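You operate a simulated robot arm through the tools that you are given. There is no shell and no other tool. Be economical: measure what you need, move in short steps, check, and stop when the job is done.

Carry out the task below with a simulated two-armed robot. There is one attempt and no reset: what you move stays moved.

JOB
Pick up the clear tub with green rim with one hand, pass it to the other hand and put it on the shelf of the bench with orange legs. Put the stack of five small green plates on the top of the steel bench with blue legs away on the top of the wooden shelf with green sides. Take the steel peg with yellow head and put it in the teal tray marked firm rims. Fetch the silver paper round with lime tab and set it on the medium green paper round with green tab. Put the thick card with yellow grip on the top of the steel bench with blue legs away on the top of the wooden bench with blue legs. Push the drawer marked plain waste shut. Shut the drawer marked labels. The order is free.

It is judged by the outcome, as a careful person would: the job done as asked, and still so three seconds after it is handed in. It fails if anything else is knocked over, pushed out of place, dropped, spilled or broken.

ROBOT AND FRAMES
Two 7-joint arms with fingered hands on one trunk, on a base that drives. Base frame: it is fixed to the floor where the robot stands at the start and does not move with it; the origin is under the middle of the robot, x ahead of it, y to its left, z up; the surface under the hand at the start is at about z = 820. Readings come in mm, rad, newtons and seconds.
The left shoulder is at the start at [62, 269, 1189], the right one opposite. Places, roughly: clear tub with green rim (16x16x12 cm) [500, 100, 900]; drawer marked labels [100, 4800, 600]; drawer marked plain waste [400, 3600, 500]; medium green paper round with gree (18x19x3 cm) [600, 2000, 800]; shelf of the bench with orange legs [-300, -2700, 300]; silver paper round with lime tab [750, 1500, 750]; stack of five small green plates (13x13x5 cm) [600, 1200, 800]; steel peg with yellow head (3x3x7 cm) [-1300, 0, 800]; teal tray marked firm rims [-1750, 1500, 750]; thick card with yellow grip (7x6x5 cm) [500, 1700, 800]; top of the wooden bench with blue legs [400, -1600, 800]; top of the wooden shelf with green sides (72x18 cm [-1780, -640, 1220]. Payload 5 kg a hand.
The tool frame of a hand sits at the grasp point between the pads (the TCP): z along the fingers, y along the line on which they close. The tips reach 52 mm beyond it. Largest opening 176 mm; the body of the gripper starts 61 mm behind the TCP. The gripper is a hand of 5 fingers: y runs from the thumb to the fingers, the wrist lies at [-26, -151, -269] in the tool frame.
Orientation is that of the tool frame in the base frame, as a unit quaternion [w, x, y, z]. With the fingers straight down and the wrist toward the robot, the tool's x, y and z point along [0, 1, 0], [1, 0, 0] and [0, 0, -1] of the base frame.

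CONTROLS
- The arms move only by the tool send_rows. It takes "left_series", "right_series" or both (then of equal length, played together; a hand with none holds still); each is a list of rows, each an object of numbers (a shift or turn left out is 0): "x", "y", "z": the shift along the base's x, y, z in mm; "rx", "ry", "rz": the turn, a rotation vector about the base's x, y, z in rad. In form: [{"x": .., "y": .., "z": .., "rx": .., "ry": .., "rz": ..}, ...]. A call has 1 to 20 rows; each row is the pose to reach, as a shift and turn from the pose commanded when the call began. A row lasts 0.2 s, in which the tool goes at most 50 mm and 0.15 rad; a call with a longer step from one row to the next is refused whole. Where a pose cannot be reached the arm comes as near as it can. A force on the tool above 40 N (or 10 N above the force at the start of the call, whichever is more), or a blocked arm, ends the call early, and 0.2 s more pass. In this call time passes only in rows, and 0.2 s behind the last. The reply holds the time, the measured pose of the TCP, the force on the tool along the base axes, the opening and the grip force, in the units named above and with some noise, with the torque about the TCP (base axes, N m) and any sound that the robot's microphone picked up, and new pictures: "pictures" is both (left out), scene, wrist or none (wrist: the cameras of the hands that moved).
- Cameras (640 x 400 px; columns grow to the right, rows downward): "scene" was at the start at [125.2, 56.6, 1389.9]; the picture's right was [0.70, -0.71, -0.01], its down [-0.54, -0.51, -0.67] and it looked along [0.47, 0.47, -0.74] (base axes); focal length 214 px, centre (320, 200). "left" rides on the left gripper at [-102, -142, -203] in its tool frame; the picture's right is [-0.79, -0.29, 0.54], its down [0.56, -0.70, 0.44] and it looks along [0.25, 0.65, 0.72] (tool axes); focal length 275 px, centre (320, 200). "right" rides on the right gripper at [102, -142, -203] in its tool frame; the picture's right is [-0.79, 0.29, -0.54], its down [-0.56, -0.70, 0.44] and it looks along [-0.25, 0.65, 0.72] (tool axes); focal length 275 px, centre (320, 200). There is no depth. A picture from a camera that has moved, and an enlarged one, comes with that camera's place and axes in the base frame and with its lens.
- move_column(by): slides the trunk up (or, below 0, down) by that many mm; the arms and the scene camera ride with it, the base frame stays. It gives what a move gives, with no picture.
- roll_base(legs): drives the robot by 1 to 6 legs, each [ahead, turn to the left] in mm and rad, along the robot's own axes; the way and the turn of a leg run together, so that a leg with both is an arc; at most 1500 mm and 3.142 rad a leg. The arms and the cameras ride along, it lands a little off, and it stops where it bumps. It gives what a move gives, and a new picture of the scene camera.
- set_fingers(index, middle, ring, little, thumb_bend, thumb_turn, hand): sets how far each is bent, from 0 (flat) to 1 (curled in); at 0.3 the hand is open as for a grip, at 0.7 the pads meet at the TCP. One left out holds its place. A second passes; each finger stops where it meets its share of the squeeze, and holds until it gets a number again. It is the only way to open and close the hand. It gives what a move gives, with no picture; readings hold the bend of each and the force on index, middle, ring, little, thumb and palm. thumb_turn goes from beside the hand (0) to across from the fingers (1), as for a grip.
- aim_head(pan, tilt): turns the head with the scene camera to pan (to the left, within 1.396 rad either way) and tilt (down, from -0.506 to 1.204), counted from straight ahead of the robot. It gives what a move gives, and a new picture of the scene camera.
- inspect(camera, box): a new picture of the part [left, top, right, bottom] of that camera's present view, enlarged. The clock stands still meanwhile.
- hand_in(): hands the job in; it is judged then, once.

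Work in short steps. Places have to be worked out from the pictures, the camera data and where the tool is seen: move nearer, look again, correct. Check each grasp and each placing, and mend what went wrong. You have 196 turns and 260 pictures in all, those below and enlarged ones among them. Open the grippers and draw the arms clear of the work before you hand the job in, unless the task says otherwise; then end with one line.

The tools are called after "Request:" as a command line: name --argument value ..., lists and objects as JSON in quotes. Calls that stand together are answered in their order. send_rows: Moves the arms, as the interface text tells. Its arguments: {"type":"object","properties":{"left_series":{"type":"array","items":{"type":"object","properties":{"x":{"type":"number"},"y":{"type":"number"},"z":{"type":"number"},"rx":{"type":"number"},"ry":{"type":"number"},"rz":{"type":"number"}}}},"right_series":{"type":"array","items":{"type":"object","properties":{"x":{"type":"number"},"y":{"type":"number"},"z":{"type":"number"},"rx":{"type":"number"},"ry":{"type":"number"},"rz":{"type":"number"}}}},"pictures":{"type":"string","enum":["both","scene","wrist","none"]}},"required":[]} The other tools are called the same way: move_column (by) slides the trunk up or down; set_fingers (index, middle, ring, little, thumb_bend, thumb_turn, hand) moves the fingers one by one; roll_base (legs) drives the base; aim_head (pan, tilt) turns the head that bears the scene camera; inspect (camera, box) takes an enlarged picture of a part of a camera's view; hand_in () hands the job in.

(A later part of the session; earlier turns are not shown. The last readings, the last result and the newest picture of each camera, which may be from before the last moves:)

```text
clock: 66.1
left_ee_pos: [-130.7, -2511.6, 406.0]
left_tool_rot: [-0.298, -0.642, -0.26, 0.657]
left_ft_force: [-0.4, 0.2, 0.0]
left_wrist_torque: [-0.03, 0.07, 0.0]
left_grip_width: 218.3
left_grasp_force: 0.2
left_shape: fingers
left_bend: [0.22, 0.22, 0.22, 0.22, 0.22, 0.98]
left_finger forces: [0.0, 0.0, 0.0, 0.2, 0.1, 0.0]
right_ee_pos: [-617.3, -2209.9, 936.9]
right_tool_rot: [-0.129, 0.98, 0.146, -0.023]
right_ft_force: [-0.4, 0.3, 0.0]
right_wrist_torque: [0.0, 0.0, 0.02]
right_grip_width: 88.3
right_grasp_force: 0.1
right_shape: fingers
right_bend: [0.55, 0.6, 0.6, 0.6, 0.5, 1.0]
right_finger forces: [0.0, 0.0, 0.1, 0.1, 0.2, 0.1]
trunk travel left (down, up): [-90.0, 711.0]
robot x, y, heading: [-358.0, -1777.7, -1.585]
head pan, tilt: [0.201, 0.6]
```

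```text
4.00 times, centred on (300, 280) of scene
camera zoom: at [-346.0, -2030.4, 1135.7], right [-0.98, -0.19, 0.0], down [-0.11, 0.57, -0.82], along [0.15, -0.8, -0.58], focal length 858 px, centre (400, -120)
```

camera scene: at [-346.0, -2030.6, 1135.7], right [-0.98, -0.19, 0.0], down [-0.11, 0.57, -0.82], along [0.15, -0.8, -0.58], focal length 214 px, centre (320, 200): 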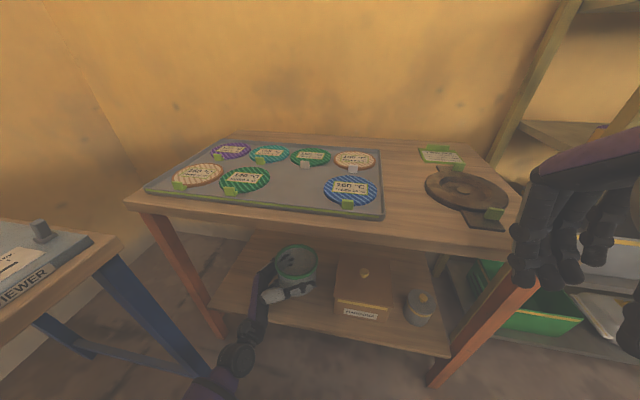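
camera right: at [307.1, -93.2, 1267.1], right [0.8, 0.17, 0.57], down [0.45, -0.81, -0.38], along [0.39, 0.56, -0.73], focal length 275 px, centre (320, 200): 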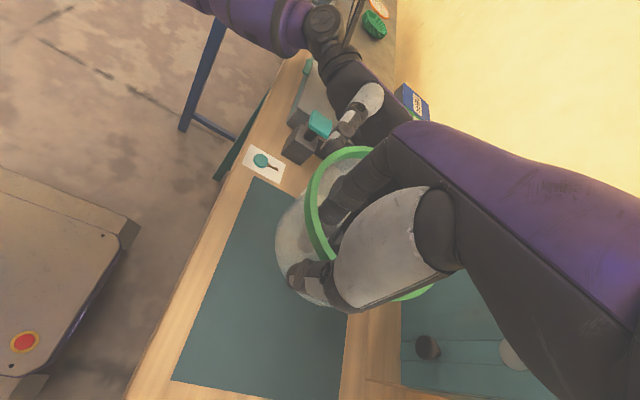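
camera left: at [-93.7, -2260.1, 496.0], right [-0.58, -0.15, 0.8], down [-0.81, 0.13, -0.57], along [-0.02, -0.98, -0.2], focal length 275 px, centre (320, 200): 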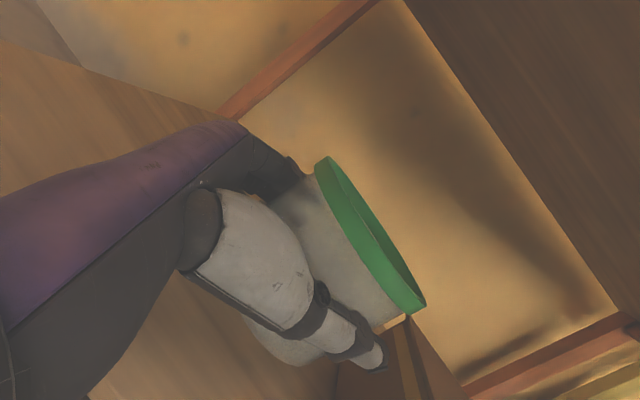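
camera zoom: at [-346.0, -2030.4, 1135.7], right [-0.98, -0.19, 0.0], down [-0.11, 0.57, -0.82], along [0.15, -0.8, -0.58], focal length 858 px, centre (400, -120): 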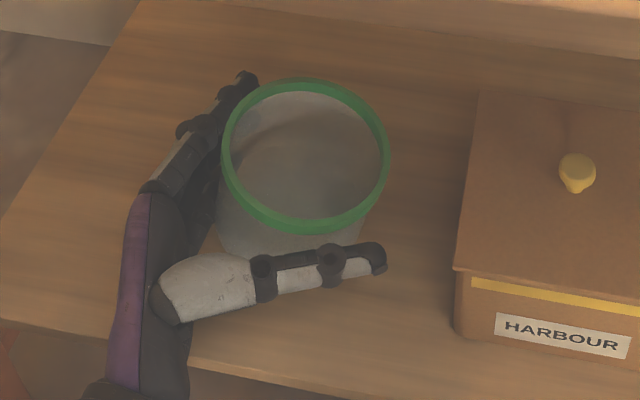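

The tub settled ~12 mm onto the shelf and stands free. Withdrawing the hand straight back along its own axis.

Request:
send_rows --left_series '[{"x": 14, "y": 15}, {"x": 31, "y": 33}, {"x": 52, "y": 54}, {"x": 73, "y": 76}, {"x": 94, "y": 98}, {"x": 94, "y": 135}, {"x": 94, "y": 180}]' --pictures "scene"

```text
clock: 67.7
left_ee_pos: [-48.8, -2344.4, 396.5]
left_tool_rot: [-0.3, -0.635, -0.27, 0.659]
left_ft_force: [1.8, -0.6, 2.3]
left_wrist_torque: [0.14, -0.22, -0.15]
left_grip_width: 218.8
left_grasp_force: 0.0
left_shape: fingers
left_bend: [0.22, 0.22, 0.22, 0.22, 0.22, 0.98]
left_finger forces: [0.0, 0.1, 0.0, 0.0, 0.0, 0.0]
right_ee_pos: [-627.2, -2224.2, 909.8]
right_tool_rot: [-0.141, 0.979, 0.146, -0.015]
right_ft_force: [-0.6, 0.0, 0.2]
right_wrist_torque: [-0.03, 0.02, -0.01]
right_grip_width: 88.3
right_grasp_force: 0.0
right_shape: fingers
right_bend: [0.55, 0.6, 0.6, 0.6, 0.5, 1.0]
right_finger forces: [0.0, 0.0, 0.0, 0.0, 0.0, 0.1]
trunk travel left (down, up): [-90.0, 711.0]
robot x, y, heading: [-359.6, -1776.9, -1.585]
head pan, tilt: [0.201, 0.6]
camera scene: at [-357.3, -2050.8, 1119.0], right [-0.98, -0.19, -0.02], down [-0.1, 0.58, -0.81], along [0.16, -0.79, -0.59], focal length 214 px, centre (320, 200)
```

scene: 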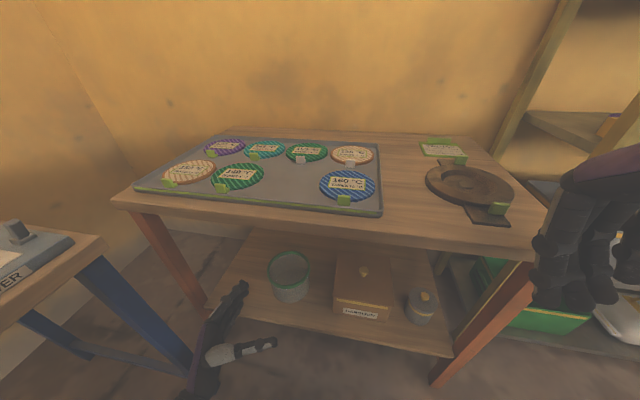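

The tub stands on the shelf. Backing off and raising the trunk.

Request:
roll_base --legs '[[-500, 0]]'

Request:
move_column --by 300

Request:
inspect --camera "scene" --box '[0, 0, 640, 400]'

```text
clock: 69.0
left_ee_pos: [-62.5, -2332.3, 449.3]
left_tool_rot: [-0.325, -0.607, -0.252, 0.679]
left_ft_force: [4.3, 0.0, -1.7]
left_wrist_torque: [-0.21, -0.08, -0.44]
left_grip_width: 218.5
left_grasp_force: 0.1
left_shape: fingers
left_bend: [0.22, 0.22, 0.22, 0.22, 0.22, 0.97]
left_finger forces: [0.0, 0.0, 0.1, 0.0, 0.0, 0.1]
right_ee_pos: [-631.9, -2162.9, 936.9]
right_tool_rot: [-0.118, 0.983, 0.141, -0.017]
right_ft_force: [-0.2, 0.0, -4.0]
right_wrist_torque: [0.16, -0.13, -0.02]
right_grip_width: 88.4
right_grasp_force: 0.2
right_shape: fingers
right_bend: [0.55, 0.6, 0.6, 0.6, 0.5, 1.0]
right_finger forces: [0.0, 0.0, 0.0, 0.1, 0.1, 0.1]
trunk travel left (down, up): [-90.0, 711.0]
robot x, y, heading: [-350.1, -1752.5, -1.608]
head pan, tilt: [0.201, 0.6]
stopped in leg 1: the robot was blocked; the commanded pose is now the measured one
camera scene: at [-362.7, -2023.1, 1129.4], right [-0.99, -0.16, -0.02], down [-0.08, 0.58, -0.81], along [0.14, -0.8, -0.59], focal length 214 px, centre (320, 200)
```

scene: 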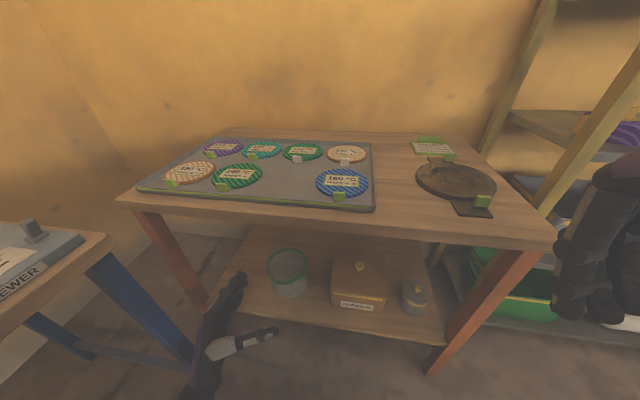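

```text
clock: 70.3
left_ee_pos: [-79.0, -2329.6, 586.8]
left_tool_rot: [-0.346, -0.546, -0.282, 0.709]
left_ft_force: [0.4, 0.9, -2.0]
left_wrist_torque: [-0.18, 0.01, -0.18]
left_grip_width: 218.6
left_grasp_force: 0.1
left_shape: fingers
left_bend: [0.22, 0.22, 0.22, 0.22, 0.22, 0.97]
left_finger forces: [0.1, 0.0, 0.0, 0.1, 0.0, 0.0]
right_ee_pos: [-625.6, -2138.2, 1061.7]
right_tool_rot: [-0.102, 0.985, 0.139, -0.023]
right_ft_force: [-1.4, -0.9, -3.1]
right_wrist_torque: [0.24, -0.13, 0.02]
right_grip_width: 88.7
right_grasp_force: 0.0
right_shape: fingers
right_bend: [0.55, 0.6, 0.6, 0.6, 0.5, 1.0]
right_finger forces: [0.0, 0.0, 0.0, 0.0, 0.1, 0.0]
trunk travel left (down, up): [-196.0, 605.0]
robot x, y, heading: [-351.5, -1749.6, -1.605]
head pan, tilt: [0.201, 0.6]
stopped: the arm was blocked; the commanded pose is now the measured one
```

```text
1.00 times, centred on (320, 200) of scene (not enlarged: the box is as wide or as high as the picture)
camera zoom: at [-355.0, -1960.7, 1251.0], right [-0.99, -0.16, -0.01], down [-0.08, 0.57, -0.82], along [0.14, -0.8, -0.58], focal length 214 px, centre (320, 200)
```

zoom: 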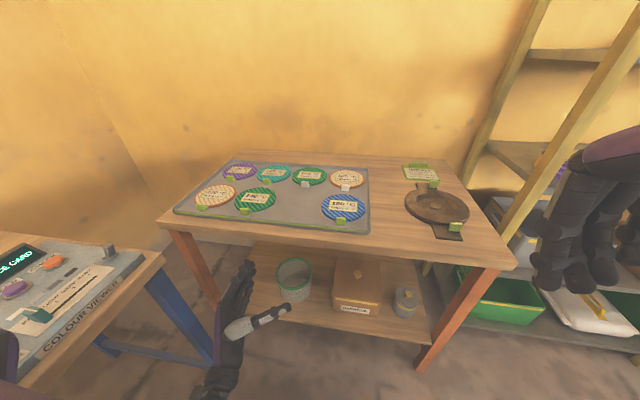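

The left arm is blocked, probably at the blue bench. I stop and look at it with the head turned left and down.

Request:
aim_head --pan 0.75 --tilt 1.1

```text
clock: 71.3
left_ee_pos: [-77.1, -2328.6, 581.2]
left_tool_rot: [-0.346, -0.548, -0.285, 0.706]
left_ft_force: [-0.1, 0.6, -0.5]
left_wrist_torque: [0.05, 0.01, 0.03]
left_grip_width: 218.3
left_grasp_force: 0.0
left_shape: fingers
left_bend: [0.22, 0.22, 0.22, 0.22, 0.22, 0.98]
left_finger forces: [0.0, 0.0, 0.0, 0.1, 0.1, 0.0]
right_ee_pos: [-627.3, -2138.7, 1058.1]
right_tool_rot: [-0.105, 0.984, 0.139, -0.022]
right_ft_force: [0.7, 0.5, 0.0]
right_wrist_torque: [-0.03, -0.03, 0.0]
right_grip_width: 88.0
right_grasp_force: 0.1
right_shape: fingers
right_bend: [0.55, 0.6, 0.6, 0.6, 0.5, 1.0]
right_finger forces: [0.1, 0.1, 0.1, 0.0, 0.0, 0.0]
trunk travel left (down, up): [-196.0, 605.0]
robot x, y, heading: [-354.4, -1750.4, -1.603]
head pan, tilt: [0.75, 1.1]
camera scene: at [-329.8, -1922.6, 1210.7], right [-0.76, -0.65, -0.02], down [-0.58, 0.68, -0.45], along [0.31, -0.33, -0.89], focal length 214 px, centre (320, 200)
```

scene: 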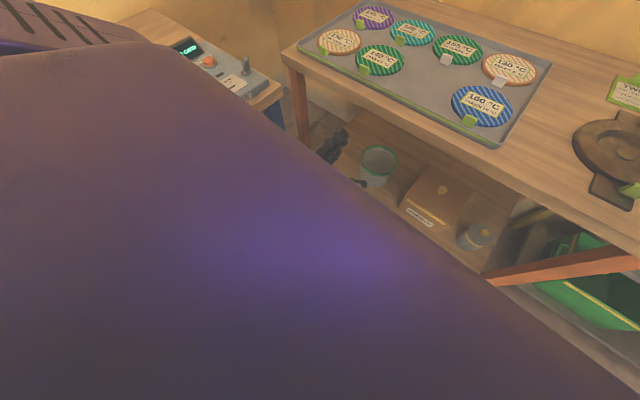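

Geometry says the left elbow pokes out toward the blue bench edge at bench-top height. I'll move the left hand inward (−x) and slightly forward to draw the elbow in.

Request:
move_column --by -15

Request:
send_rows --left_series '[{"x": -20, "y": 0}, {"x": -45, "y": -10}, {"x": -70, "y": -20}, {"x": -95, "y": -30}, {"x": -120, "y": -40}, {"x": -145, "y": -50}]' --pictures "wrist"

```text
clock: 72.0
left_ee_pos: [-79.7, -2321.2, 568.3]
left_tool_rot: [-0.348, -0.551, -0.284, 0.704]
left_ft_force: [-0.6, -0.6, 0.7]
left_wrist_torque: [0.04, 0.0, -0.02]
left_grip_width: 218.8
left_grasp_force: 0.1
left_shape: fingers
left_bend: [0.22, 0.22, 0.22, 0.22, 0.22, 0.98]
left_finger forces: [0.0, 0.0, 0.0, 0.1, 0.0, 0.0]
right_ee_pos: [-632.9, -2132.8, 1042.9]
right_tool_rot: [-0.1, 0.985, 0.14, -0.019]
right_ft_force: [0.0, 1.2, 1.1]
right_wrist_torque: [-0.02, 0.01, 0.02]
right_grip_width: 88.4
right_grasp_force: 0.0
right_shape: fingers
right_bend: [0.55, 0.6, 0.6, 0.6, 0.5, 1.0]
right_finger forces: [0.0, 0.1, 0.0, 0.1, 0.1, 0.0]
trunk travel left (down, up): [-181.0, 620.0]
robot x, y, heading: [-353.7, -1749.1, -1.607]
head pan, tilt: [0.75, 1.1]
```

```text
clock: 73.3
left_ee_pos: [-217.6, -2375.3, 562.7]
left_tool_rot: [-0.344, -0.549, -0.283, 0.708]
left_ft_force: [1.5, 0.8, -0.4]
left_wrist_torque: [-0.03, -0.03, -0.1]
left_grip_width: 218.2
left_grasp_force: 0.2
left_shape: fingers
left_bend: [0.22, 0.22, 0.22, 0.22, 0.22, 0.98]
left_finger forces: [0.0, 0.0, 0.1, 0.0, 0.1, 0.0]
right_ee_pos: [-617.6, -2134.6, 1046.9]
right_tool_rot: [-0.103, 0.985, 0.139, -0.028]
right_ft_force: [-0.1, 0.6, -0.4]
right_wrist_torque: [-0.04, 0.01, 0.01]
right_grip_width: 88.4
right_grasp_force: 0.0
right_shape: fingers
right_bend: [0.55, 0.6, 0.6, 0.6, 0.5, 1.0]
right_finger forces: [0.0, 0.1, 0.0, 0.0, 0.0, 0.0]
trunk travel left (down, up): [-181.0, 620.0]
robot x, y, heading: [-353.6, -1747.3, -1.607]
head pan, tilt: [0.75, 1.1]
camera left: at [-196.9, -2112.5, 618.3], right [-0.42, -0.11, 0.9], down [-0.91, -0.02, -0.42], along [0.06, -0.99, -0.09], focal length 275 px, centre (320, 200)
```

left: 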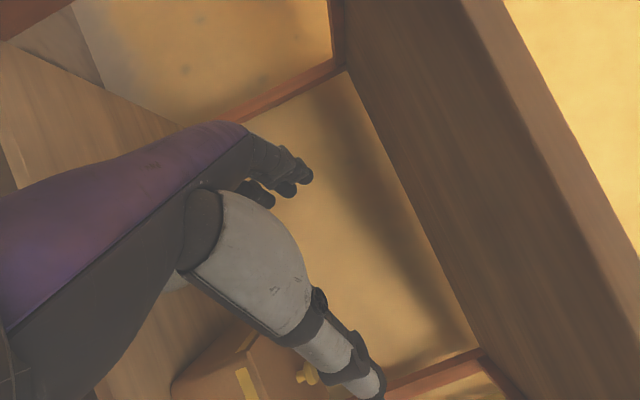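

Moved freely. Now trying to back up again in a short leg.

Request:
roll_base --legs '[[-150, 0]]'

```text
clock: 75.0
left_ee_pos: [-214.3, -2220.6, 562.6]
left_tool_rot: [-0.344, -0.549, -0.281, 0.708]
left_ft_force: [0.0, 0.4, 0.3]
left_wrist_torque: [-0.02, -0.01, 0.06]
left_grip_width: 218.3
left_grasp_force: 0.1
left_shape: fingers
left_bend: [0.22, 0.22, 0.22, 0.22, 0.22, 0.98]
left_finger forces: [0.0, 0.0, 0.1, 0.0, 0.0, 0.0]
right_ee_pos: [-613.7, -1978.1, 1046.6]
right_tool_rot: [-0.104, 0.985, 0.138, -0.027]
right_ft_force: [0.4, -0.3, 0.4]
right_wrist_torque: [0.02, 0.01, 0.0]
right_grip_width: 88.3
right_grasp_force: 0.0
right_shape: fingers
right_bend: [0.55, 0.6, 0.6, 0.6, 0.5, 1.0]
right_finger forces: [0.0, 0.1, 0.1, 0.0, 0.0, 0.0]
trunk travel left (down, up): [-181.0, 620.0]
robot x, y, heading: [-349.2, -1595.3, -1.611]
head pan, tilt: [0.75, 1.1]
camera scene: at [-313.0, -1767.0, 1195.4], right [-0.76, -0.65, -0.01], down [-0.58, 0.68, -0.44], along [0.3, -0.33, -0.9], focal length 214 px, centre (320, 200)
```

scene: 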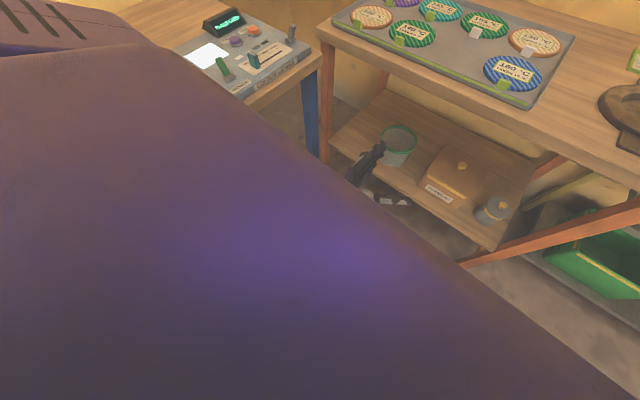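

Free now. I'll keep this posture and reverse further, angled slightly away from the blue bench, before raising the arm.

Request:
roll_base --legs '[[0, 0.12], [-900, 0]]'

Request:
move_column --by 200

Request:
aim_head --pan 0.9 --tilt 0.5

```text
clock: 82.0
left_ee_pos: [-212.7, -1309.5, 571.9]
left_tool_rot: [-0.384, -0.531, -0.307, 0.69]
left_ft_force: [-0.8, 0.4, 0.2]
left_wrist_torque: [-0.01, 0.0, 0.02]
left_grip_width: 218.7
left_grasp_force: 0.1
left_shape: fingers
left_bend: [0.22, 0.22, 0.22, 0.22, 0.22, 0.98]
left_finger forces: [0.0, 0.0, 0.1, 0.0, 0.0, 0.0]
right_ee_pos: [-638.7, -1107.4, 1051.9]
right_tool_rot: [-0.095, 0.976, 0.192, -0.034]
right_ft_force: [-0.5, -0.4, -1.0]
right_wrist_torque: [0.02, 0.01, 0.01]
right_grip_width: 88.0
right_grasp_force: 0.0
right_shape: fingers
right_bend: [0.55, 0.6, 0.6, 0.6, 0.5, 1.0]
right_finger forces: [0.0, 0.1, 0.0, 0.0, 0.0, 0.0]
trunk travel left (down, up): [-181.0, 620.0]
robot x, y, heading: [-415.6, -711.7, -1.499]
head pan, tilt: [0.75, 1.1]
camera scene: at [-361.9, -877.5, 1195.4], right [-0.68, -0.73, -0.01], down [-0.65, 0.61, -0.44], along [0.33, -0.3, -0.9], focal length 214 px, centre (320, 200)
```

scene: 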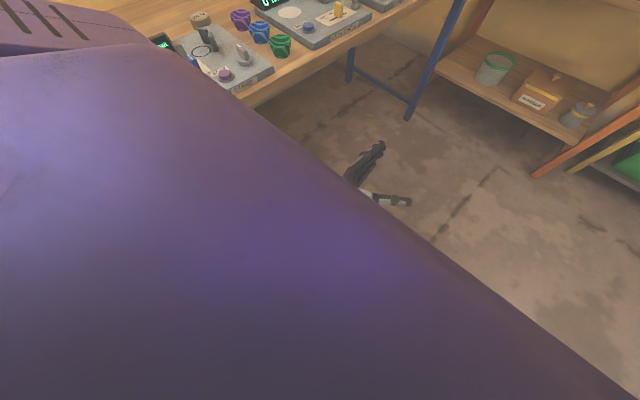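

```text
clock: 84.2
left_ee_pos: [-214.5, -1302.1, 778.0]
left_tool_rot: [-0.387, -0.529, -0.303, 0.691]
left_ft_force: [0.6, 0.3, 0.5]
left_wrist_torque: [-0.01, 0.01, 0.0]
left_grip_width: 218.5
left_grasp_force: 0.1
left_shape: fingers
left_bend: [0.22, 0.22, 0.22, 0.22, 0.22, 0.97]
left_finger forces: [0.0, 0.0, 0.0, 0.0, 0.0, 0.0]
right_ee_pos: [-640.8, -1093.7, 1255.4]
right_tool_rot: [-0.089, 0.977, 0.19, -0.035]
right_ft_force: [0.2, 0.1, -0.2]
right_wrist_torque: [0.05, -0.03, 0.02]
right_grip_width: 88.4
right_grasp_force: 0.1
right_shape: fingers
right_bend: [0.55, 0.6, 0.6, 0.6, 0.5, 1.0]
right_finger forces: [0.1, 0.1, 0.1, 0.0, 0.0, 0.0]
trunk travel left (down, up): [-381.0, 420.0]
robot x, y, heading: [-417.2, -709.4, -1.501]
head pan, tilt: [0.75, 1.1]
```

```text
clock: 85.2
left_ee_pos: [-214.9, -1301.9, 779.7]
left_tool_rot: [-0.388, -0.528, -0.303, 0.692]
left_ft_force: [-0.7, 0.4, -0.3]
left_wrist_torque: [0.01, 0.02, 0.01]
left_grip_width: 218.5
left_grasp_force: 0.0
left_shape: fingers
left_bend: [0.22, 0.22, 0.22, 0.22, 0.22, 0.97]
left_finger forces: [0.1, 0.0, 0.0, 0.0, 0.1, 0.0]
right_ee_pos: [-639.5, -1094.9, 1255.7]
right_tool_rot: [-0.089, 0.977, 0.191, -0.035]
right_ft_force: [0.6, -0.8, 0.3]
right_wrist_torque: [-0.01, 0.02, -0.01]
right_grip_width: 88.1
right_grasp_force: 0.1
right_shape: fingers
right_bend: [0.55, 0.6, 0.6, 0.6, 0.5, 1.0]
right_finger forces: [0.0, 0.0, 0.0, 0.0, 0.1, 0.0]
trunk travel left (down, up): [-381.0, 420.0]
robot x, y, heading: [-414.8, -706.1, -1.499]
head pan, tilt: [0.901, 0.499]
camera scene: at [-337.4, -823.4, 1449.4], right [-0.56, -0.83, -0.01], down [-0.4, 0.28, -0.87], along [0.72, -0.49, -0.49], focal length 214 px, centre (320, 200)
```

scene: 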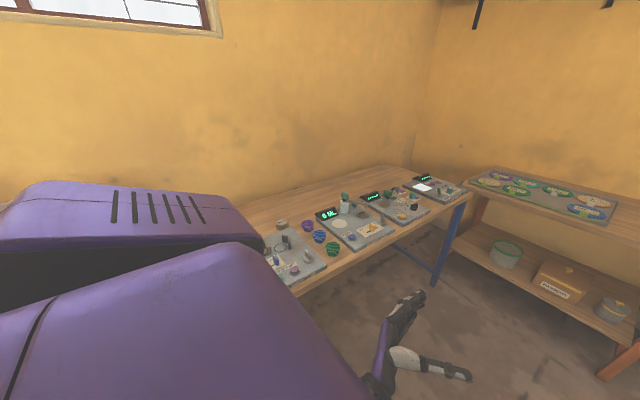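

Checking the blue bench's contents for any disturbance.

Request:
inspect --camera "scene" --box '[240, 150, 480, 300]'

```text
2.67 times, centred on (360, 225) of scene
camera zoom: at [-337.4, -823.4, 1449.4], right [-0.56, -0.83, -0.01], down [-0.4, 0.28, -0.87], along [0.72, -0.49, -0.49], focal length 572 px, centre (213, 133)
```

zoom: 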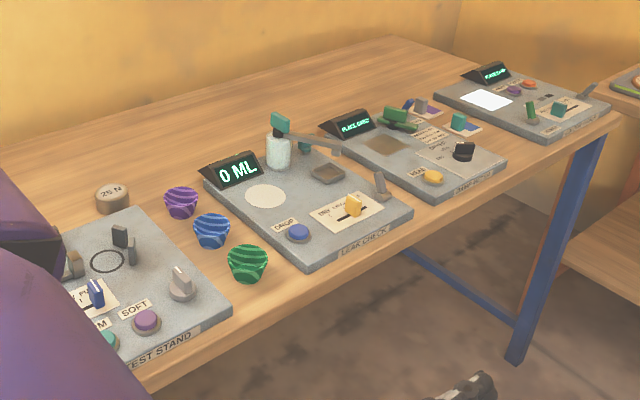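

All intact. Now bring the left hand back up to a standard fingers-down pose.

Request:
send_rows --left_series '[{"x": 3, "y": 3, "z": 25, "rx": 0.065, "ry": -0.107, "rz": -0.045}, {"x": 6, "y": 6, "z": 50, "rx": 0.131, "ry": -0.215, "rz": -0.09}, {"x": 9, "y": 9, "z": 75, "rx": 0.196, "ry": -0.322, "rz": -0.135}, {"x": 12, "y": 12, "z": 100, "rx": 0.261, "ry": -0.43, "rz": -0.18}, {"x": 15, "y": 15, "z": 125, "rx": 0.327, "ry": -0.537, "rz": -0.225}, {"x": 18, "y": 18, "z": 150, "rx": 0.392, "ry": -0.645, "rz": -0.27}, {"x": 21, "y": 21, "z": 175, "rx": 0.457, "ry": -0.752, "rz": -0.315}, {"x": 24, "y": 24, "z": 200, "rx": 0.523, "ry": -0.86, "rz": -0.361}, {"x": 27, "y": 27, "z": 225, "rx": 0.588, "ry": -0.967, "rz": -0.406}, {"x": 30, "y": 30, "z": 250, "rx": 0.653, "ry": -1.075, "rz": -0.451}, {"x": 33, "y": 33, "z": 270, "rx": 0.719, "ry": -1.182, "rz": -0.496}, {"x": 35, "y": 36, "z": 280, "rx": 0.784, "ry": -1.29, "rz": -0.541}, {"x": 37, "y": 39, "z": 290, "rx": 0.849, "ry": -1.397, "rz": -0.586}, {"x": 39, "y": 42, "z": 300, "rx": 0.915, "ry": -1.505, "rz": -0.631}, {"x": 39, "y": 42, "z": 300, "rx": 0.98, "ry": -1.612, "rz": -0.676}]' --pictures "none"

Request:
aim_head --pan 0.0 --tilt 0.6

```text
clock: 87.7
left_ee_pos: [-157.8, -1309.4, 1028.9]
left_tool_rot: [0.121, 0.967, 0.139, -0.177]
left_ft_force: [0.0, 4.1, 1.1]
left_wrist_torque: [-0.3, -0.05, 0.13]
left_grip_width: 218.7
left_grasp_force: 0.1
left_shape: fingers
left_bend: [0.22, 0.22, 0.22, 0.22, 0.22, 0.97]
left_finger forces: [0.0, 0.0, 0.1, 0.1, 0.0, 0.0]
left hand out of reach, approached as far as the arm can: row 6, 7, 8, 9, 10, 11, 12
right_ee_pos: [-641.1, -1075.1, 1263.5]
right_tool_rot: [-0.079, 0.978, 0.191, -0.036]
right_ft_force: [0.3, 4.9, 2.3]
right_wrist_torque: [-0.64, 0.03, -0.07]
right_grip_width: 88.3
right_grasp_force: 0.0
right_shape: fingers
right_bend: [0.55, 0.6, 0.6, 0.6, 0.5, 1.0]
right_finger forces: [0.0, 0.1, 0.0, 0.1, 0.0, 0.1]
trunk travel left (down, up): [-381.0, 420.0]
robot x, y, heading: [-416.4, -711.4, -1.498]
head pan, tilt: [0.901, 0.499]
stopped in row 12 (left hand): the force on the tool passed its limit at 50 N (the readings are from after the stop); the commanded pose is now the measured one
```

```text
clock: 88.9
left_ee_pos: [-157.7, -1311.6, 1027.2]
left_tool_rot: [0.12, 0.967, 0.139, -0.177]
left_ft_force: [0.3, 0.2, 0.7]
left_wrist_torque: [-0.03, -0.02, 0.01]
left_grip_width: 219.0
left_grasp_force: 0.0
left_shape: fingers
left_bend: [0.22, 0.22, 0.22, 0.22, 0.22, 0.97]
left_finger forces: [0.0, 0.0, 0.0, 0.0, 0.0, 0.1]
right_ee_pos: [-640.7, -1078.1, 1260.8]
right_tool_rot: [-0.082, 0.978, 0.189, -0.036]
right_ft_force: [-0.2, 0.3, -0.1]
right_wrist_torque: [-0.08, 0.02, -0.03]
right_grip_width: 88.5
right_grasp_force: 0.1
right_shape: fingers
right_bend: [0.55, 0.6, 0.6, 0.6, 0.5, 1.0]
right_finger forces: [0.1, 0.1, 0.0, 0.1, 0.0, 0.1]
trunk travel left (down, up): [-381.0, 420.0]
robot x, y, heading: [-414.9, -710.2, -1.5]
head pan, tilt: [0.0, 0.6]
camera scene: at [-406.1, -859.7, 1440.0], right [-1.0, -0.07, 0.0], down [-0.04, 0.57, -0.82], along [0.06, -0.82, -0.58], focal length 214 px, centre (320, 200)
```

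scene: 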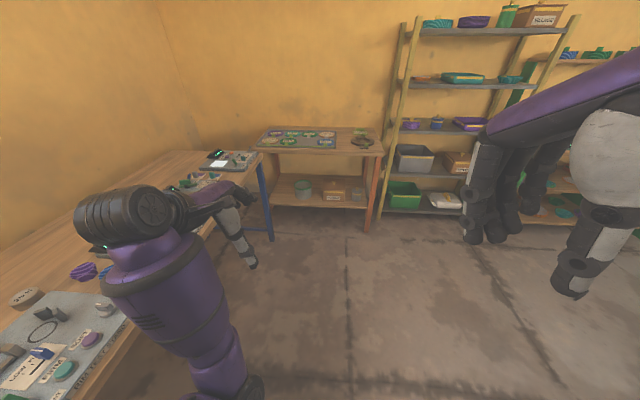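

The left hand is nearly fingers-down and clear. Turning around clockwise to face +y and heading to the steel bench side.

Request:
roll_base --legs '[[0, -1.6], [0, -1.6], [1000, 0]]'

```text
clock: 101.9
left_ee_pos: [-673.8, -85.0, 1015.5]
left_tool_rot: [0.117, -0.126, 0.979, 0.106]
left_ft_force: [2.2, -4.2, 3.7]
left_wrist_torque: [0.22, 0.45, 0.24]
left_grip_width: 219.2
left_grasp_force: 0.1
left_shape: fingers
left_bend: [0.22, 0.22, 0.22, 0.22, 0.22, 0.97]
left_finger forces: [0.1, 0.0, 0.0, 0.0, 0.0, 0.0]
right_ee_pos: [-170.1, -373.7, 1268.5]
right_tool_rot: [0.037, -0.168, 0.983, -0.068]
right_ft_force: [3.4, -6.5, -0.2]
right_wrist_torque: [0.75, 0.26, -0.12]
right_grip_width: 88.4
right_grasp_force: 0.1
right_shape: fingers
right_bend: [0.55, 0.6, 0.6, 0.6, 0.5, 1.0]
right_finger forces: [0.1, 0.0, 0.1, 0.0, 0.1, 0.1]
trunk travel left (down, up): [-381.0, 420.0]
robot x, y, heading: [-442.4, -693.5, 1.559]
head pan, tilt: [0.0, 0.6]
stopped in leg 3: the robot was blocked; the commanded pose is now the measured one
camera scene: at [-440.4, -547.2, 1440.6], right [1.0, -0.01, 0.0], down [-0.01, -0.57, -0.82], along [0.01, 0.82, -0.57], focal length 214 px, centre (320, 200)
```

scene: 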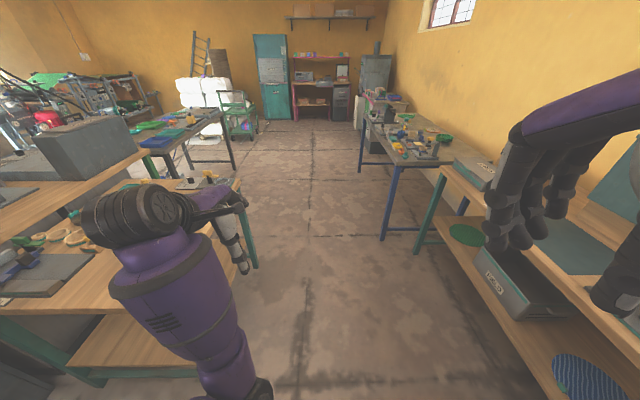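

The left elbow touched the green-legged table edge on the left. I'll back up and shift my lane ~150 mm to the right before going on.

Request:
roll_base --legs '[[-250, 0], [0, -0.35], [480, 0], [0, 0.35]]'

```text
clock: 110.5
left_ee_pos: [-536.1, 111.6, 1009.4]
left_tool_rot: [0.092, -0.142, 0.98, 0.108]
left_ft_force: [0.0, -0.5, 0.6]
left_wrist_torque: [0.0, -0.01, -0.02]
left_grip_width: 218.8
left_grasp_force: 0.1
left_shape: fingers
left_bend: [0.22, 0.22, 0.22, 0.22, 0.22, 0.98]
left_finger forces: [0.0, 0.0, 0.0, 0.0, 0.0, 0.0]
right_ee_pos: [-12.3, -179.2, 1268.2]
right_tool_rot: [0.038, -0.17, 0.982, -0.07]
right_ft_force: [0.6, -0.3, 0.3]
right_wrist_torque: [0.02, -0.03, 0.01]
right_grip_width: 88.2
right_grasp_force: 0.1
right_shape: fingers
right_bend: [0.55, 0.6, 0.6, 0.6, 0.5, 1.0]
right_finger forces: [0.0, 0.1, 0.0, 0.0, 0.1, 0.0]
trunk travel left (down, up): [-381.0, 420.0]
robot x, y, heading: [-277.6, -508.2, 1.568]
head pan, tilt: [0.0, 0.6]
camera scene: at [-277.6, -355.1, 1439.9], right [1.0, 0.0, 0.0], down [0.0, -0.58, -0.82], along [0.0, 0.82, -0.58], focal length 214 px, centre (320, 200)
```

scene: 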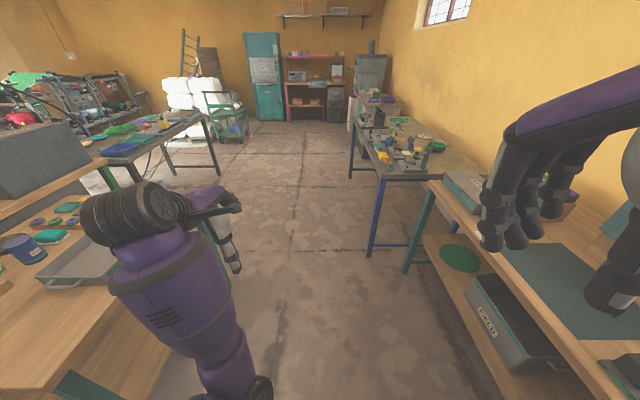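

The lane is clear ahead. I'll raise the left hand and drive up the corridor to deal with the drawers first while both hands are empty.

Request:
send_rows --left_series '[{"x": 10, "z": 30}, {"x": 20, "z": 60}, {"x": 30, "z": 90}]' --pictures "none"

Request:
roll_base --legs '[[1500, 0], [1300, 0]]'

```text
clock: 111.5
left_ee_pos: [-535.6, 111.5, 1040.2]
left_tool_rot: [0.062, -0.15, 0.978, 0.128]
left_ft_force: [-2.6, -4.5, 1.7]
left_wrist_torque: [0.46, -0.27, 0.0]
left_grip_width: 219.1
left_grasp_force: 0.2
left_shape: fingers
left_bend: [0.22, 0.22, 0.22, 0.22, 0.22, 0.98]
left_finger forces: [0.0, 0.0, 0.0, 0.0, 0.0, 0.0]
left hand out of reach, approached as far as the arm can: row 1, 2, 3
right_ee_pos: [-13.6, -217.6, 1277.8]
right_tool_rot: [0.042, -0.169, 0.983, -0.054]
right_ft_force: [-2.2, -5.7, 1.7]
right_wrist_torque: [0.71, -0.31, -0.1]
right_grip_width: 88.3
right_grasp_force: 0.0
right_shape: fingers
right_bend: [0.55, 0.6, 0.6, 0.6, 0.5, 1.0]
right_finger forces: [0.1, 0.1, 0.1, 0.0, 0.1, 0.0]
trunk travel left (down, up): [-381.0, 420.0]
robot x, y, heading: [-275.1, -506.8, 1.564]
head pan, tilt: [0.0, 0.6]
stopped in row 3 (left hand): the arm was blocked; the commanded pose is now the measured one
```

```text
clock: 130.0
left_ee_pos: [-525.4, 2882.8, 1036.1]
left_tool_rot: [0.06, -0.154, 0.978, 0.126]
left_ft_force: [0.2, -0.2, -0.8]
left_wrist_torque: [-0.01, -0.01, -0.02]
left_grip_width: 218.8
left_grasp_force: 0.1
left_shape: fingers
left_bend: [0.22, 0.22, 0.22, 0.22, 0.22, 0.97]
left_finger forces: [0.0, 0.2, 0.1, 0.0, 0.0, 0.0]
right_ee_pos: [-3.2, 2561.5, 1274.2]
right_tool_rot: [0.04, -0.174, 0.982, -0.057]
right_ft_force: [1.2, 0.2, -0.7]
right_wrist_torque: [-0.04, 0.01, 0.03]
right_grip_width: 88.3
right_grasp_force: 0.1
right_shape: fingers
right_bend: [0.55, 0.6, 0.6, 0.6, 0.5, 1.0]
right_finger forces: [0.0, 0.0, 0.0, 0.0, 0.0, 0.0]
trunk travel left (down, up): [-381.0, 420.0]
robot x, y, heading: [-264.2, 2264.3, 1.575]
head pan, tilt: [0.0, 0.6]
camera scene: at [-267.0, 2414.1, 1439.9], right [1.0, 0.01, 0.0], down [0.0, -0.58, -0.82], along [0.0, 0.82, -0.58], focal length 214 px, centre (320, 200)
```

scene: 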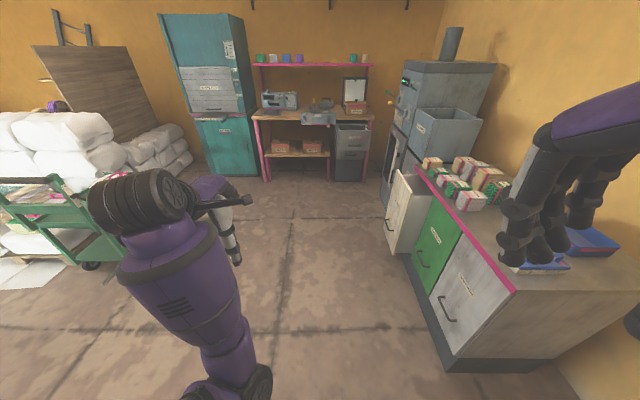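

Zooming in on the right cabinet and the far desk to find the open drawers.

Request:
inspect --camera "scene" --box '[370, 150, 530, 330]'

Request:
inspect --camera "scene" --box '[240, 80, 400, 200]'

```text
2.22 times, centred on (450, 240) of scene
camera zoom: at [-267.0, 2414.1, 1439.9], right [1.0, 0.01, 0.0], down [0.0, -0.58, -0.82], along [0.0, 0.82, -0.58], focal length 477 px, centre (31, 111)
```

zoom: 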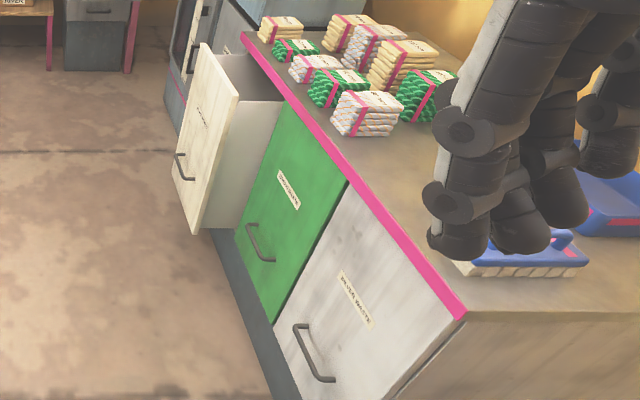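

```text
3.33 times, centred on (320, 140) of scene
camera zoom: at [-267.0, 2414.1, 1439.9], right [1.0, 0.01, 0.0], down [0.0, -0.58, -0.82], along [0.0, 0.82, -0.58], focal length 715 px, centre (320, 400)
```

zoom: 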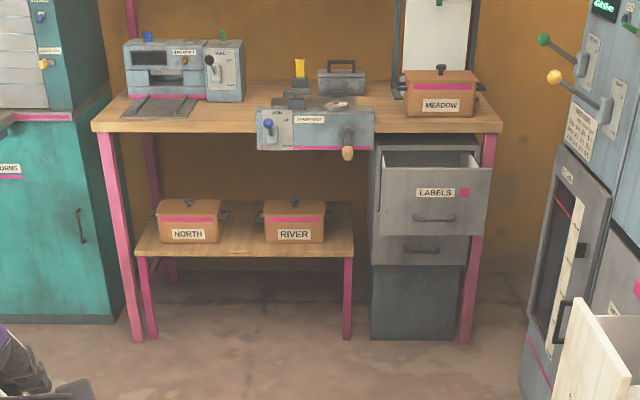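

LABELS is the open top pedestal drawer on the far desk; PLAIN WASTE looks like the open white bin-drawer at about x≈235, y≈3380–3660. Driving to stand in front of it, facing +x.

Request:
roll_base --legs '[[0, 0.12], [1445, 0], [0, -1.695]]'

Request:
aim_head --pan -0.3 --tilt 0.7

```text
clock: 147.1
left_ee_pos: [140.8, 4002.0, 1037.8]
left_tool_rot: [0.115, 0.572, 0.809, 0.073]
left_ft_force: [0.6, -1.5, 0.6]
left_wrist_torque: [0.11, 0.0, 0.07]
left_grip_width: 218.5
left_grasp_force: 0.1
left_shape: fingers
left_bend: [0.22, 0.22, 0.22, 0.22, 0.22, 0.98]
left_finger forces: [0.0, 0.1, 0.0, 0.0, 0.0, 0.0]
right_ee_pos: [-183.7, 3451.8, 1278.5]
right_tool_rot: [-0.007, 0.57, 0.819, -0.067]
right_ft_force: [-0.2, -0.3, 0.8]
right_wrist_torque: [-0.02, 0.02, 0.04]
right_grip_width: 88.4
right_grasp_force: 0.1
right_shape: fingers
right_bend: [0.55, 0.6, 0.6, 0.6, 0.5, 1.0]
right_finger forces: [0.0, 0.0, 0.0, 0.1, 0.0, 0.0]
trunk travel left (down, up): [-381.0, 420.0]
robot x, y, heading: [-471.8, 3724.6, 0.012]
head pan, tilt: [0.0, 0.6]
camera scene: at [-319.8, 3728.4, 1439.9], right [0.01, -1.0, 0.0], down [-0.58, -0.01, -0.82], along [0.82, 0.01, -0.58], focal length 214 px, centre (320, 200)
```

scene: 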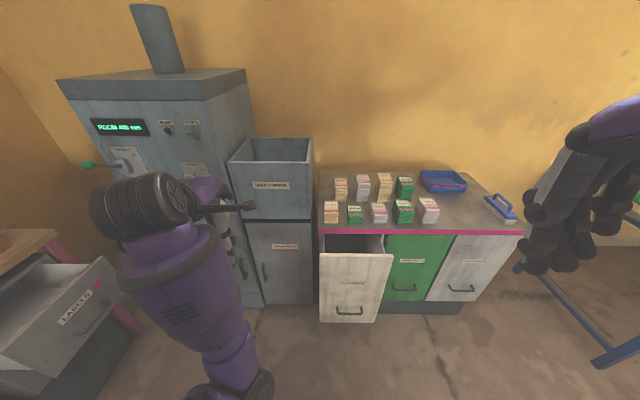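

```text
clock: 147.9
left_ee_pos: [134.4, 4002.8, 1037.9]
left_tool_rot: [0.107, 0.573, 0.809, 0.077]
left_ft_force: [0.6, 2.3, -2.1]
left_wrist_torque: [-0.23, 0.11, -0.12]
left_grip_width: 218.8
left_grasp_force: 0.0
left_shape: fingers
left_bend: [0.22, 0.22, 0.22, 0.22, 0.22, 0.97]
left_finger forces: [0.1, 0.0, 0.0, 0.0, 0.1, 0.0]
right_ee_pos: [-199.0, 3453.6, 1281.9]
right_tool_rot: [-0.002, 0.57, 0.819, -0.064]
right_ft_force: [2.5, 2.3, -0.5]
right_wrist_torque: [-0.29, 0.32, 0.04]
right_grip_width: 88.6
right_grasp_force: 0.0
right_shape: fingers
right_bend: [0.55, 0.6, 0.6, 0.6, 0.5, 1.0]
right_finger forces: [0.0, 0.1, 0.1, 0.0, 0.0, 0.0]
trunk travel left (down, up): [-381.0, 420.0]
robot x, y, heading: [-467.8, 3723.2, 0.007]
head pan, tilt: [-0.3, 0.7]
camera scene: at [-324.8, 3705.4, 1431.2], right [-0.28, -0.96, 0.01], down [-0.63, 0.18, -0.76], along [0.72, -0.22, -0.65], focal length 214 px, centre (320, 200)
```

scene: 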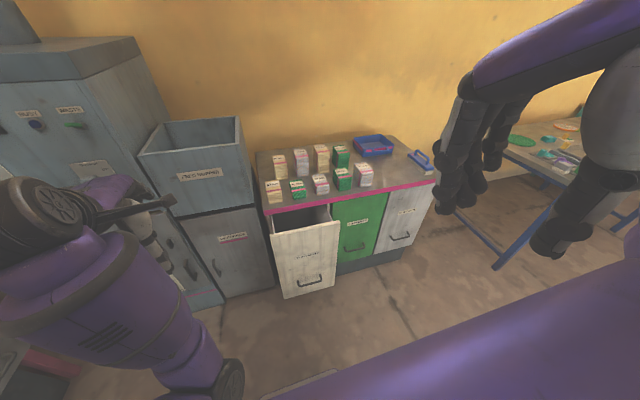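

Triangulated: drawer front at x≈265, y 3443–3745, top z≈756; cabinet face ≈385. I'll make a right fist and bring it down in front of the drawer at (50,3594,600).

Request:
set_fingers --hand "right" --index 0.95 --middle 0.95 --ring 0.95 --little 0.95 --thumb_bend 0.6

Request:
send_rows --right_series '[{"x": 20, "y": 10, "z": -25, "rz": -0.05}, {"x": 40, "y": 20, "z": -55, "rz": -0.1}, {"x": 60, "y": 30, "z": -85, "rz": -0.15}, {"x": 80, "y": 42, "z": -115, "rz": -0.2}, {"x": 100, "y": 54, "z": -145, "rz": -0.25}, {"x": 120, "y": 66, "z": -175, "rz": -0.3}, {"x": 140, "y": 78, "z": -205, "rz": -0.35}, {"x": 160, "y": 90, "z": -240, "rz": -0.35}, {"x": 180, "y": 100, "z": -275, "rz": -0.35}, {"x": 200, "y": 110, "z": -310, "rz": -0.35}, {"x": 220, "y": 120, "z": -345, "rz": -0.35}, {"x": 235, "y": 130, "z": -385, "rz": -0.35}, {"x": 245, "y": 138, "z": -425, "rz": -0.35}, {"x": 249, "y": 140, "z": -470, "rz": -0.35}, {"x": 249, "y": 140, "z": -515, "rz": -0.35}, {"x": 249, "y": 140, "z": -560, "rz": -0.35}, {"x": 249, "y": 140, "z": -600, "rz": -0.35}, {"x": 249, "y": 140, "z": -640, "rz": -0.35}, {"x": 249, "y": 140, "z": -680, "rz": -0.35}]' --pictures "both"

```text
clock: 148.9
left_ee_pos: [132.5, 4001.7, 1040.4]
left_tool_rot: [0.108, 0.574, 0.808, 0.079]
left_ft_force: [-0.3, -1.0, -0.2]
left_wrist_torque: [0.08, -0.01, 0.07]
left_grip_width: 218.8
left_grasp_force: 0.1
left_shape: fingers
left_bend: [0.22, 0.22, 0.22, 0.22, 0.22, 0.97]
left_finger forces: [0.1, 0.0, 0.1, 0.0, 0.0, 0.2]
right_ee_pos: [-201.4, 3451.0, 1282.0]
right_tool_rot: [-0.001, 0.57, 0.819, -0.063]
right_ft_force: [0.3, -0.4, -0.3]
right_wrist_torque: [0.06, -0.07, 0.02]
right_grip_width: 44.7
right_grasp_force: 0.1
right_shape: fingers
right_bend: [0.86, 0.95, 0.95, 0.95, 0.58, 1.0]
right_finger forces: [0.0, 0.0, 0.0, 0.0, 0.0, 0.0]
trunk travel left (down, up): [-381.0, 420.0]
robot x, y, heading: [-471.7, 3726.6, 0.011]
head pan, tilt: [-0.3, 0.7]
```

```text
clock: 149.2
left_ee_pos: [128.5, 4001.3, 1045.4]
left_tool_rot: [0.104, 0.575, 0.807, 0.088]
left_ft_force: [-3.3, 0.4, 0.5]
left_wrist_torque: [-0.05, -0.24, 0.02]
left_grip_width: 218.8
left_grasp_force: 0.0
left_shape: fingers
left_bend: [0.22, 0.22, 0.22, 0.22, 0.22, 0.97]
left_finger forces: [0.1, 0.0, 0.0, 0.1, 0.0, 0.0]
right_ee_pos: [-210.3, 3455.6, 1288.4]
right_tool_rot: [0.006, 0.575, 0.816, -0.06]
right_ft_force: [-3.1, 0.2, 0.4]
right_wrist_torque: [-0.1, -0.38, -0.06]
right_grip_width: 79.6
right_grasp_force: 0.0
right_shape: fingers
right_bend: [0.94, 0.95, 0.95, 0.95, 0.6, 1.0]
right_finger forces: [0.0, 0.1, 0.0, 0.0, 0.0, 0.0]
right hand out of reach, approached as far as the arm can: row 1
trunk travel left (down, up): [-381.0, 420.0]
robot x, y, heading: [-468.3, 3726.7, 0.008]
head pan, tilt: [-0.3, 0.7]
stopped in row 1 (right hand): the force on the tool passed its limit at 128 N (the readings are from after the stop); the commanded pose is now the measured one
camera scene: at [-329.1, 3704.2, 1431.9], right [-0.28, -0.96, 0.0], down [-0.63, 0.18, -0.76], along [0.73, -0.22, -0.65], focal length 214 px, centre (320, 200)
camera right: at [-366.0, 3524.1, 1494.0], right [0.57, -0.59, 0.57], down [-0.5, -0.8, -0.33], along [0.66, -0.1, -0.75], focal length 275 px, centre (320, 200)
```

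scene: 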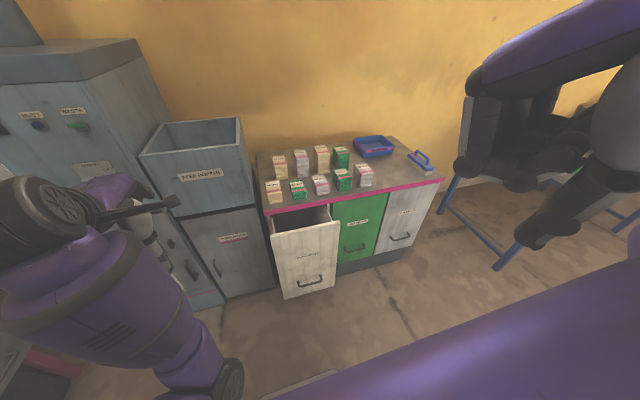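
right: 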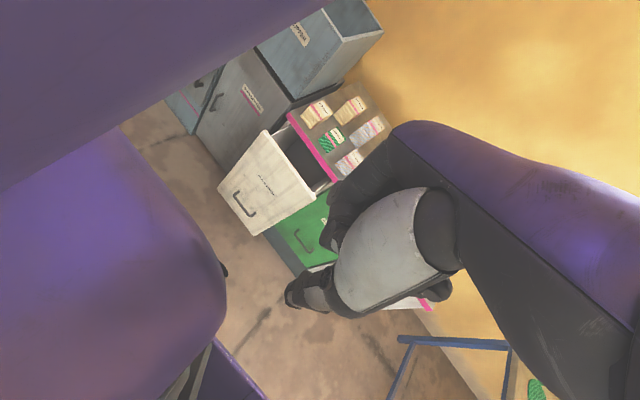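

The right arm is in a cramped high pose. I'll first move it plainly forward and down, without rotation.

Request:
send_rows --right_series '[{"x": 10, "y": -10, "z": -10}, {"x": 25, "y": -20, "z": -25}, {"x": 45, "y": -25, "z": -45}, {"x": 65, "y": -25, "z": -70}, {"x": 90, "y": -20, "z": -100}, {"x": 115, "y": -10, "z": -130}, {"x": 140, "y": 0, "z": -165}]' --pictures "none"

```text
clock: 150.8
left_ee_pos: [132.5, 4000.1, 1044.0]
left_tool_rot: [0.102, 0.576, 0.806, 0.085]
left_ft_force: [0.8, -1.1, -0.2]
left_wrist_torque: [0.05, 0.06, 0.03]
left_grip_width: 218.5
left_grasp_force: 0.0
left_shape: fingers
left_bend: [0.22, 0.22, 0.22, 0.22, 0.22, 0.97]
left_finger forces: [0.0, 0.0, 0.0, 0.1, 0.1, 0.0]
right_ee_pos: [-21.9, 3456.9, 1163.9]
right_tool_rot: [0.002, 0.576, 0.815, -0.063]
right_ft_force: [1.5, -1.1, -0.6]
right_wrist_torque: [0.07, 0.07, 0.01]
right_grip_width: 82.5
right_grasp_force: 0.0
right_shape: fingers
right_bend: [0.95, 0.95, 0.95, 0.95, 0.6, 1.0]
right_finger forces: [0.0, 0.0, 0.0, 0.1, 0.0, 0.0]
right hand out of reach, approached as far as the arm can: row 1, 2, 3, 4, 5, 6, 7
trunk travel left (down, up): [-381.0, 420.0]
robot x, y, heading: [-464.5, 3725.5, 0.013]
head pan, tilt: [-0.3, 0.7]
```

Unfolded now. Continue to the pre-push position in front of the drawer.

Request:
send_rows --right_series '[{"x": 10, "y": 12, "z": -40, "rz": -0.05}, {"x": 20, "y": 25, "z": -80, "rz": -0.1}, {"x": 30, "y": 40, "z": -120, "rz": -0.15}, {"x": 40, "y": 55, "z": -160, "rz": -0.2}, {"x": 50, "y": 70, "z": -200, "rz": -0.25}, {"x": 60, "y": 85, "z": -240, "rz": -0.3}, {"x": 65, "y": 100, "z": -280, "rz": -0.33}, {"x": 70, "y": 115, "z": -320, "rz": -0.33}, {"x": 72, "y": 130, "z": -360, "rz": -0.33}, {"x": 72, "y": 137, "z": -405, "rz": -0.33}, {"x": 72, "y": 137, "z": -450, "rz": -0.33}, {"x": 72, "y": 137, "z": -495, "rz": -0.33}, {"x": 72, "y": 137, "z": -540, "rz": -0.33}, {"x": 72, "y": 137, "z": -564, "rz": -0.33}]' --pictures "both"

```text
clock: 153.8
left_ee_pos: [130.5, 4000.8, 1044.1]
left_tool_rot: [0.104, 0.576, 0.806, 0.088]
left_ft_force: [0.5, -0.3, 0.4]
left_wrist_torque: [0.02, 0.02, -0.01]
left_grip_width: 218.4
left_grasp_force: 0.1
left_shape: fingers
left_bend: [0.22, 0.22, 0.22, 0.22, 0.22, 0.97]
left_finger forces: [0.0, 0.0, 0.0, 0.0, 0.1, 0.0]
right_ee_pos: [50.9, 3597.4, 602.1]
right_tool_rot: [-0.005, 0.702, 0.709, -0.06]
right_ft_force: [0.7, -0.3, 0.2]
right_wrist_torque: [0.0, 0.1, 0.02]
right_grip_width: 82.3
right_grasp_force: 0.0
right_shape: fingers
right_bend: [0.95, 0.95, 0.95, 0.95, 0.6, 1.0]
right_finger forces: [0.0, 0.0, 0.0, 0.1, 0.1, 0.1]
right hand out of reach, approached as far as the arm can: row 1, 2, 3, 4, 5
trunk travel left (down, up): [-381.0, 420.0]
robot x, y, heading: [-474.7, 3724.0, 0.01]
head pan, tilt: [-0.3, 0.7]
camera scene: at [-326.4, 3703.2, 1431.4], right [-0.29, -0.96, 0.0], down [-0.63, 0.18, -0.76], along [0.72, -0.22, -0.65], focal length 214 px, centre (320, 200)
camera right: at [-72.9, 3713.2, 810.4], right [0.35, -0.75, 0.57], down [-0.73, -0.59, -0.33], along [0.59, -0.3, -0.75], focal length 275 px, centre (320, 200)
```

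scene: 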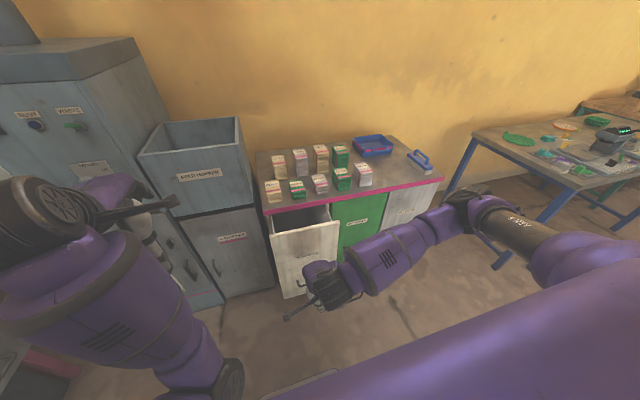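
right: 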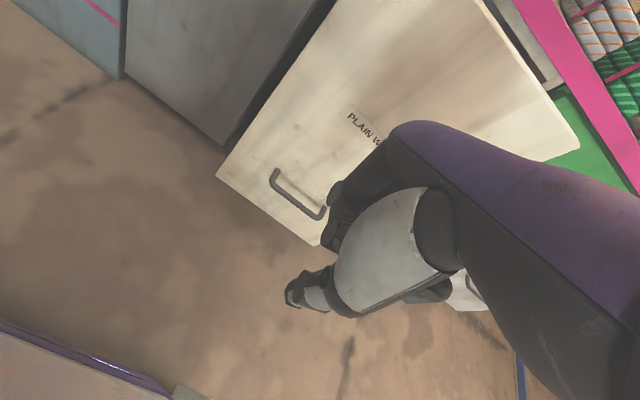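

Label "PLAIN W…" confirmed. Pushing forward along +x.

Request:
send_rows --right_series '[{"x": 30}, {"x": 60}, {"x": 90}, {"x": 110}, {"x": 130}, {"x": 150}, {"x": 170}, {"x": 190}, {"x": 210}, {"x": 230}]' --pictures "scene"

```text
clock: 156.0
left_ee_pos: [131.7, 3999.9, 1042.6]
left_tool_rot: [0.104, 0.576, 0.806, 0.086]
left_ft_force: [-0.5, 0.3, -0.1]
left_wrist_torque: [0.0, 0.01, 0.01]
left_grip_width: 218.4
left_grasp_force: 0.1
left_shape: fingers
left_bend: [0.22, 0.22, 0.22, 0.22, 0.22, 0.97]
left_finger forces: [0.0, 0.0, 0.1, 0.1, 0.0, 0.0]
right_ee_pos: [279.2, 3599.1, 601.2]
right_tool_rot: [-0.006, 0.702, 0.709, -0.061]
right_ft_force: [-0.5, -0.1, -1.2]
right_wrist_torque: [-0.01, -0.1, 0.0]
right_grip_width: 82.6
right_grasp_force: 0.0
right_shape: fingers
right_bend: [0.95, 0.95, 0.95, 0.95, 0.6, 1.0]
right_finger forces: [0.0, 0.0, 0.0, 0.0, 0.0, 0.0]
trunk travel left (down, up): [-381.0, 420.0]
robot x, y, heading: [-468.3, 3729.0, 0.006]
head pan, tilt: [-0.3, 0.7]
camera scene: at [-326.2, 3703.4, 1431.3], right [-0.29, -0.96, 0.0], down [-0.63, 0.18, -0.76], along [0.72, -0.22, -0.65], focal length 214 px, centre (320, 200)
```

scene: 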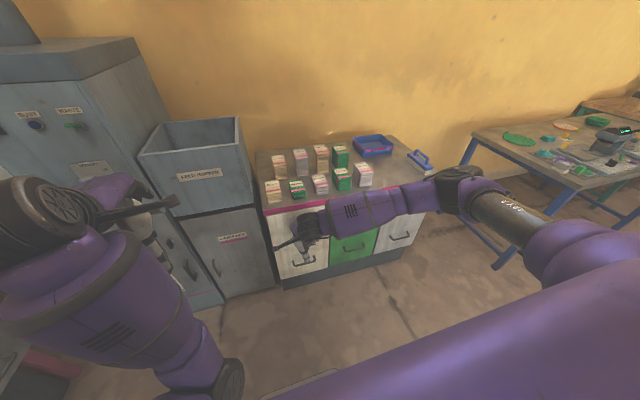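

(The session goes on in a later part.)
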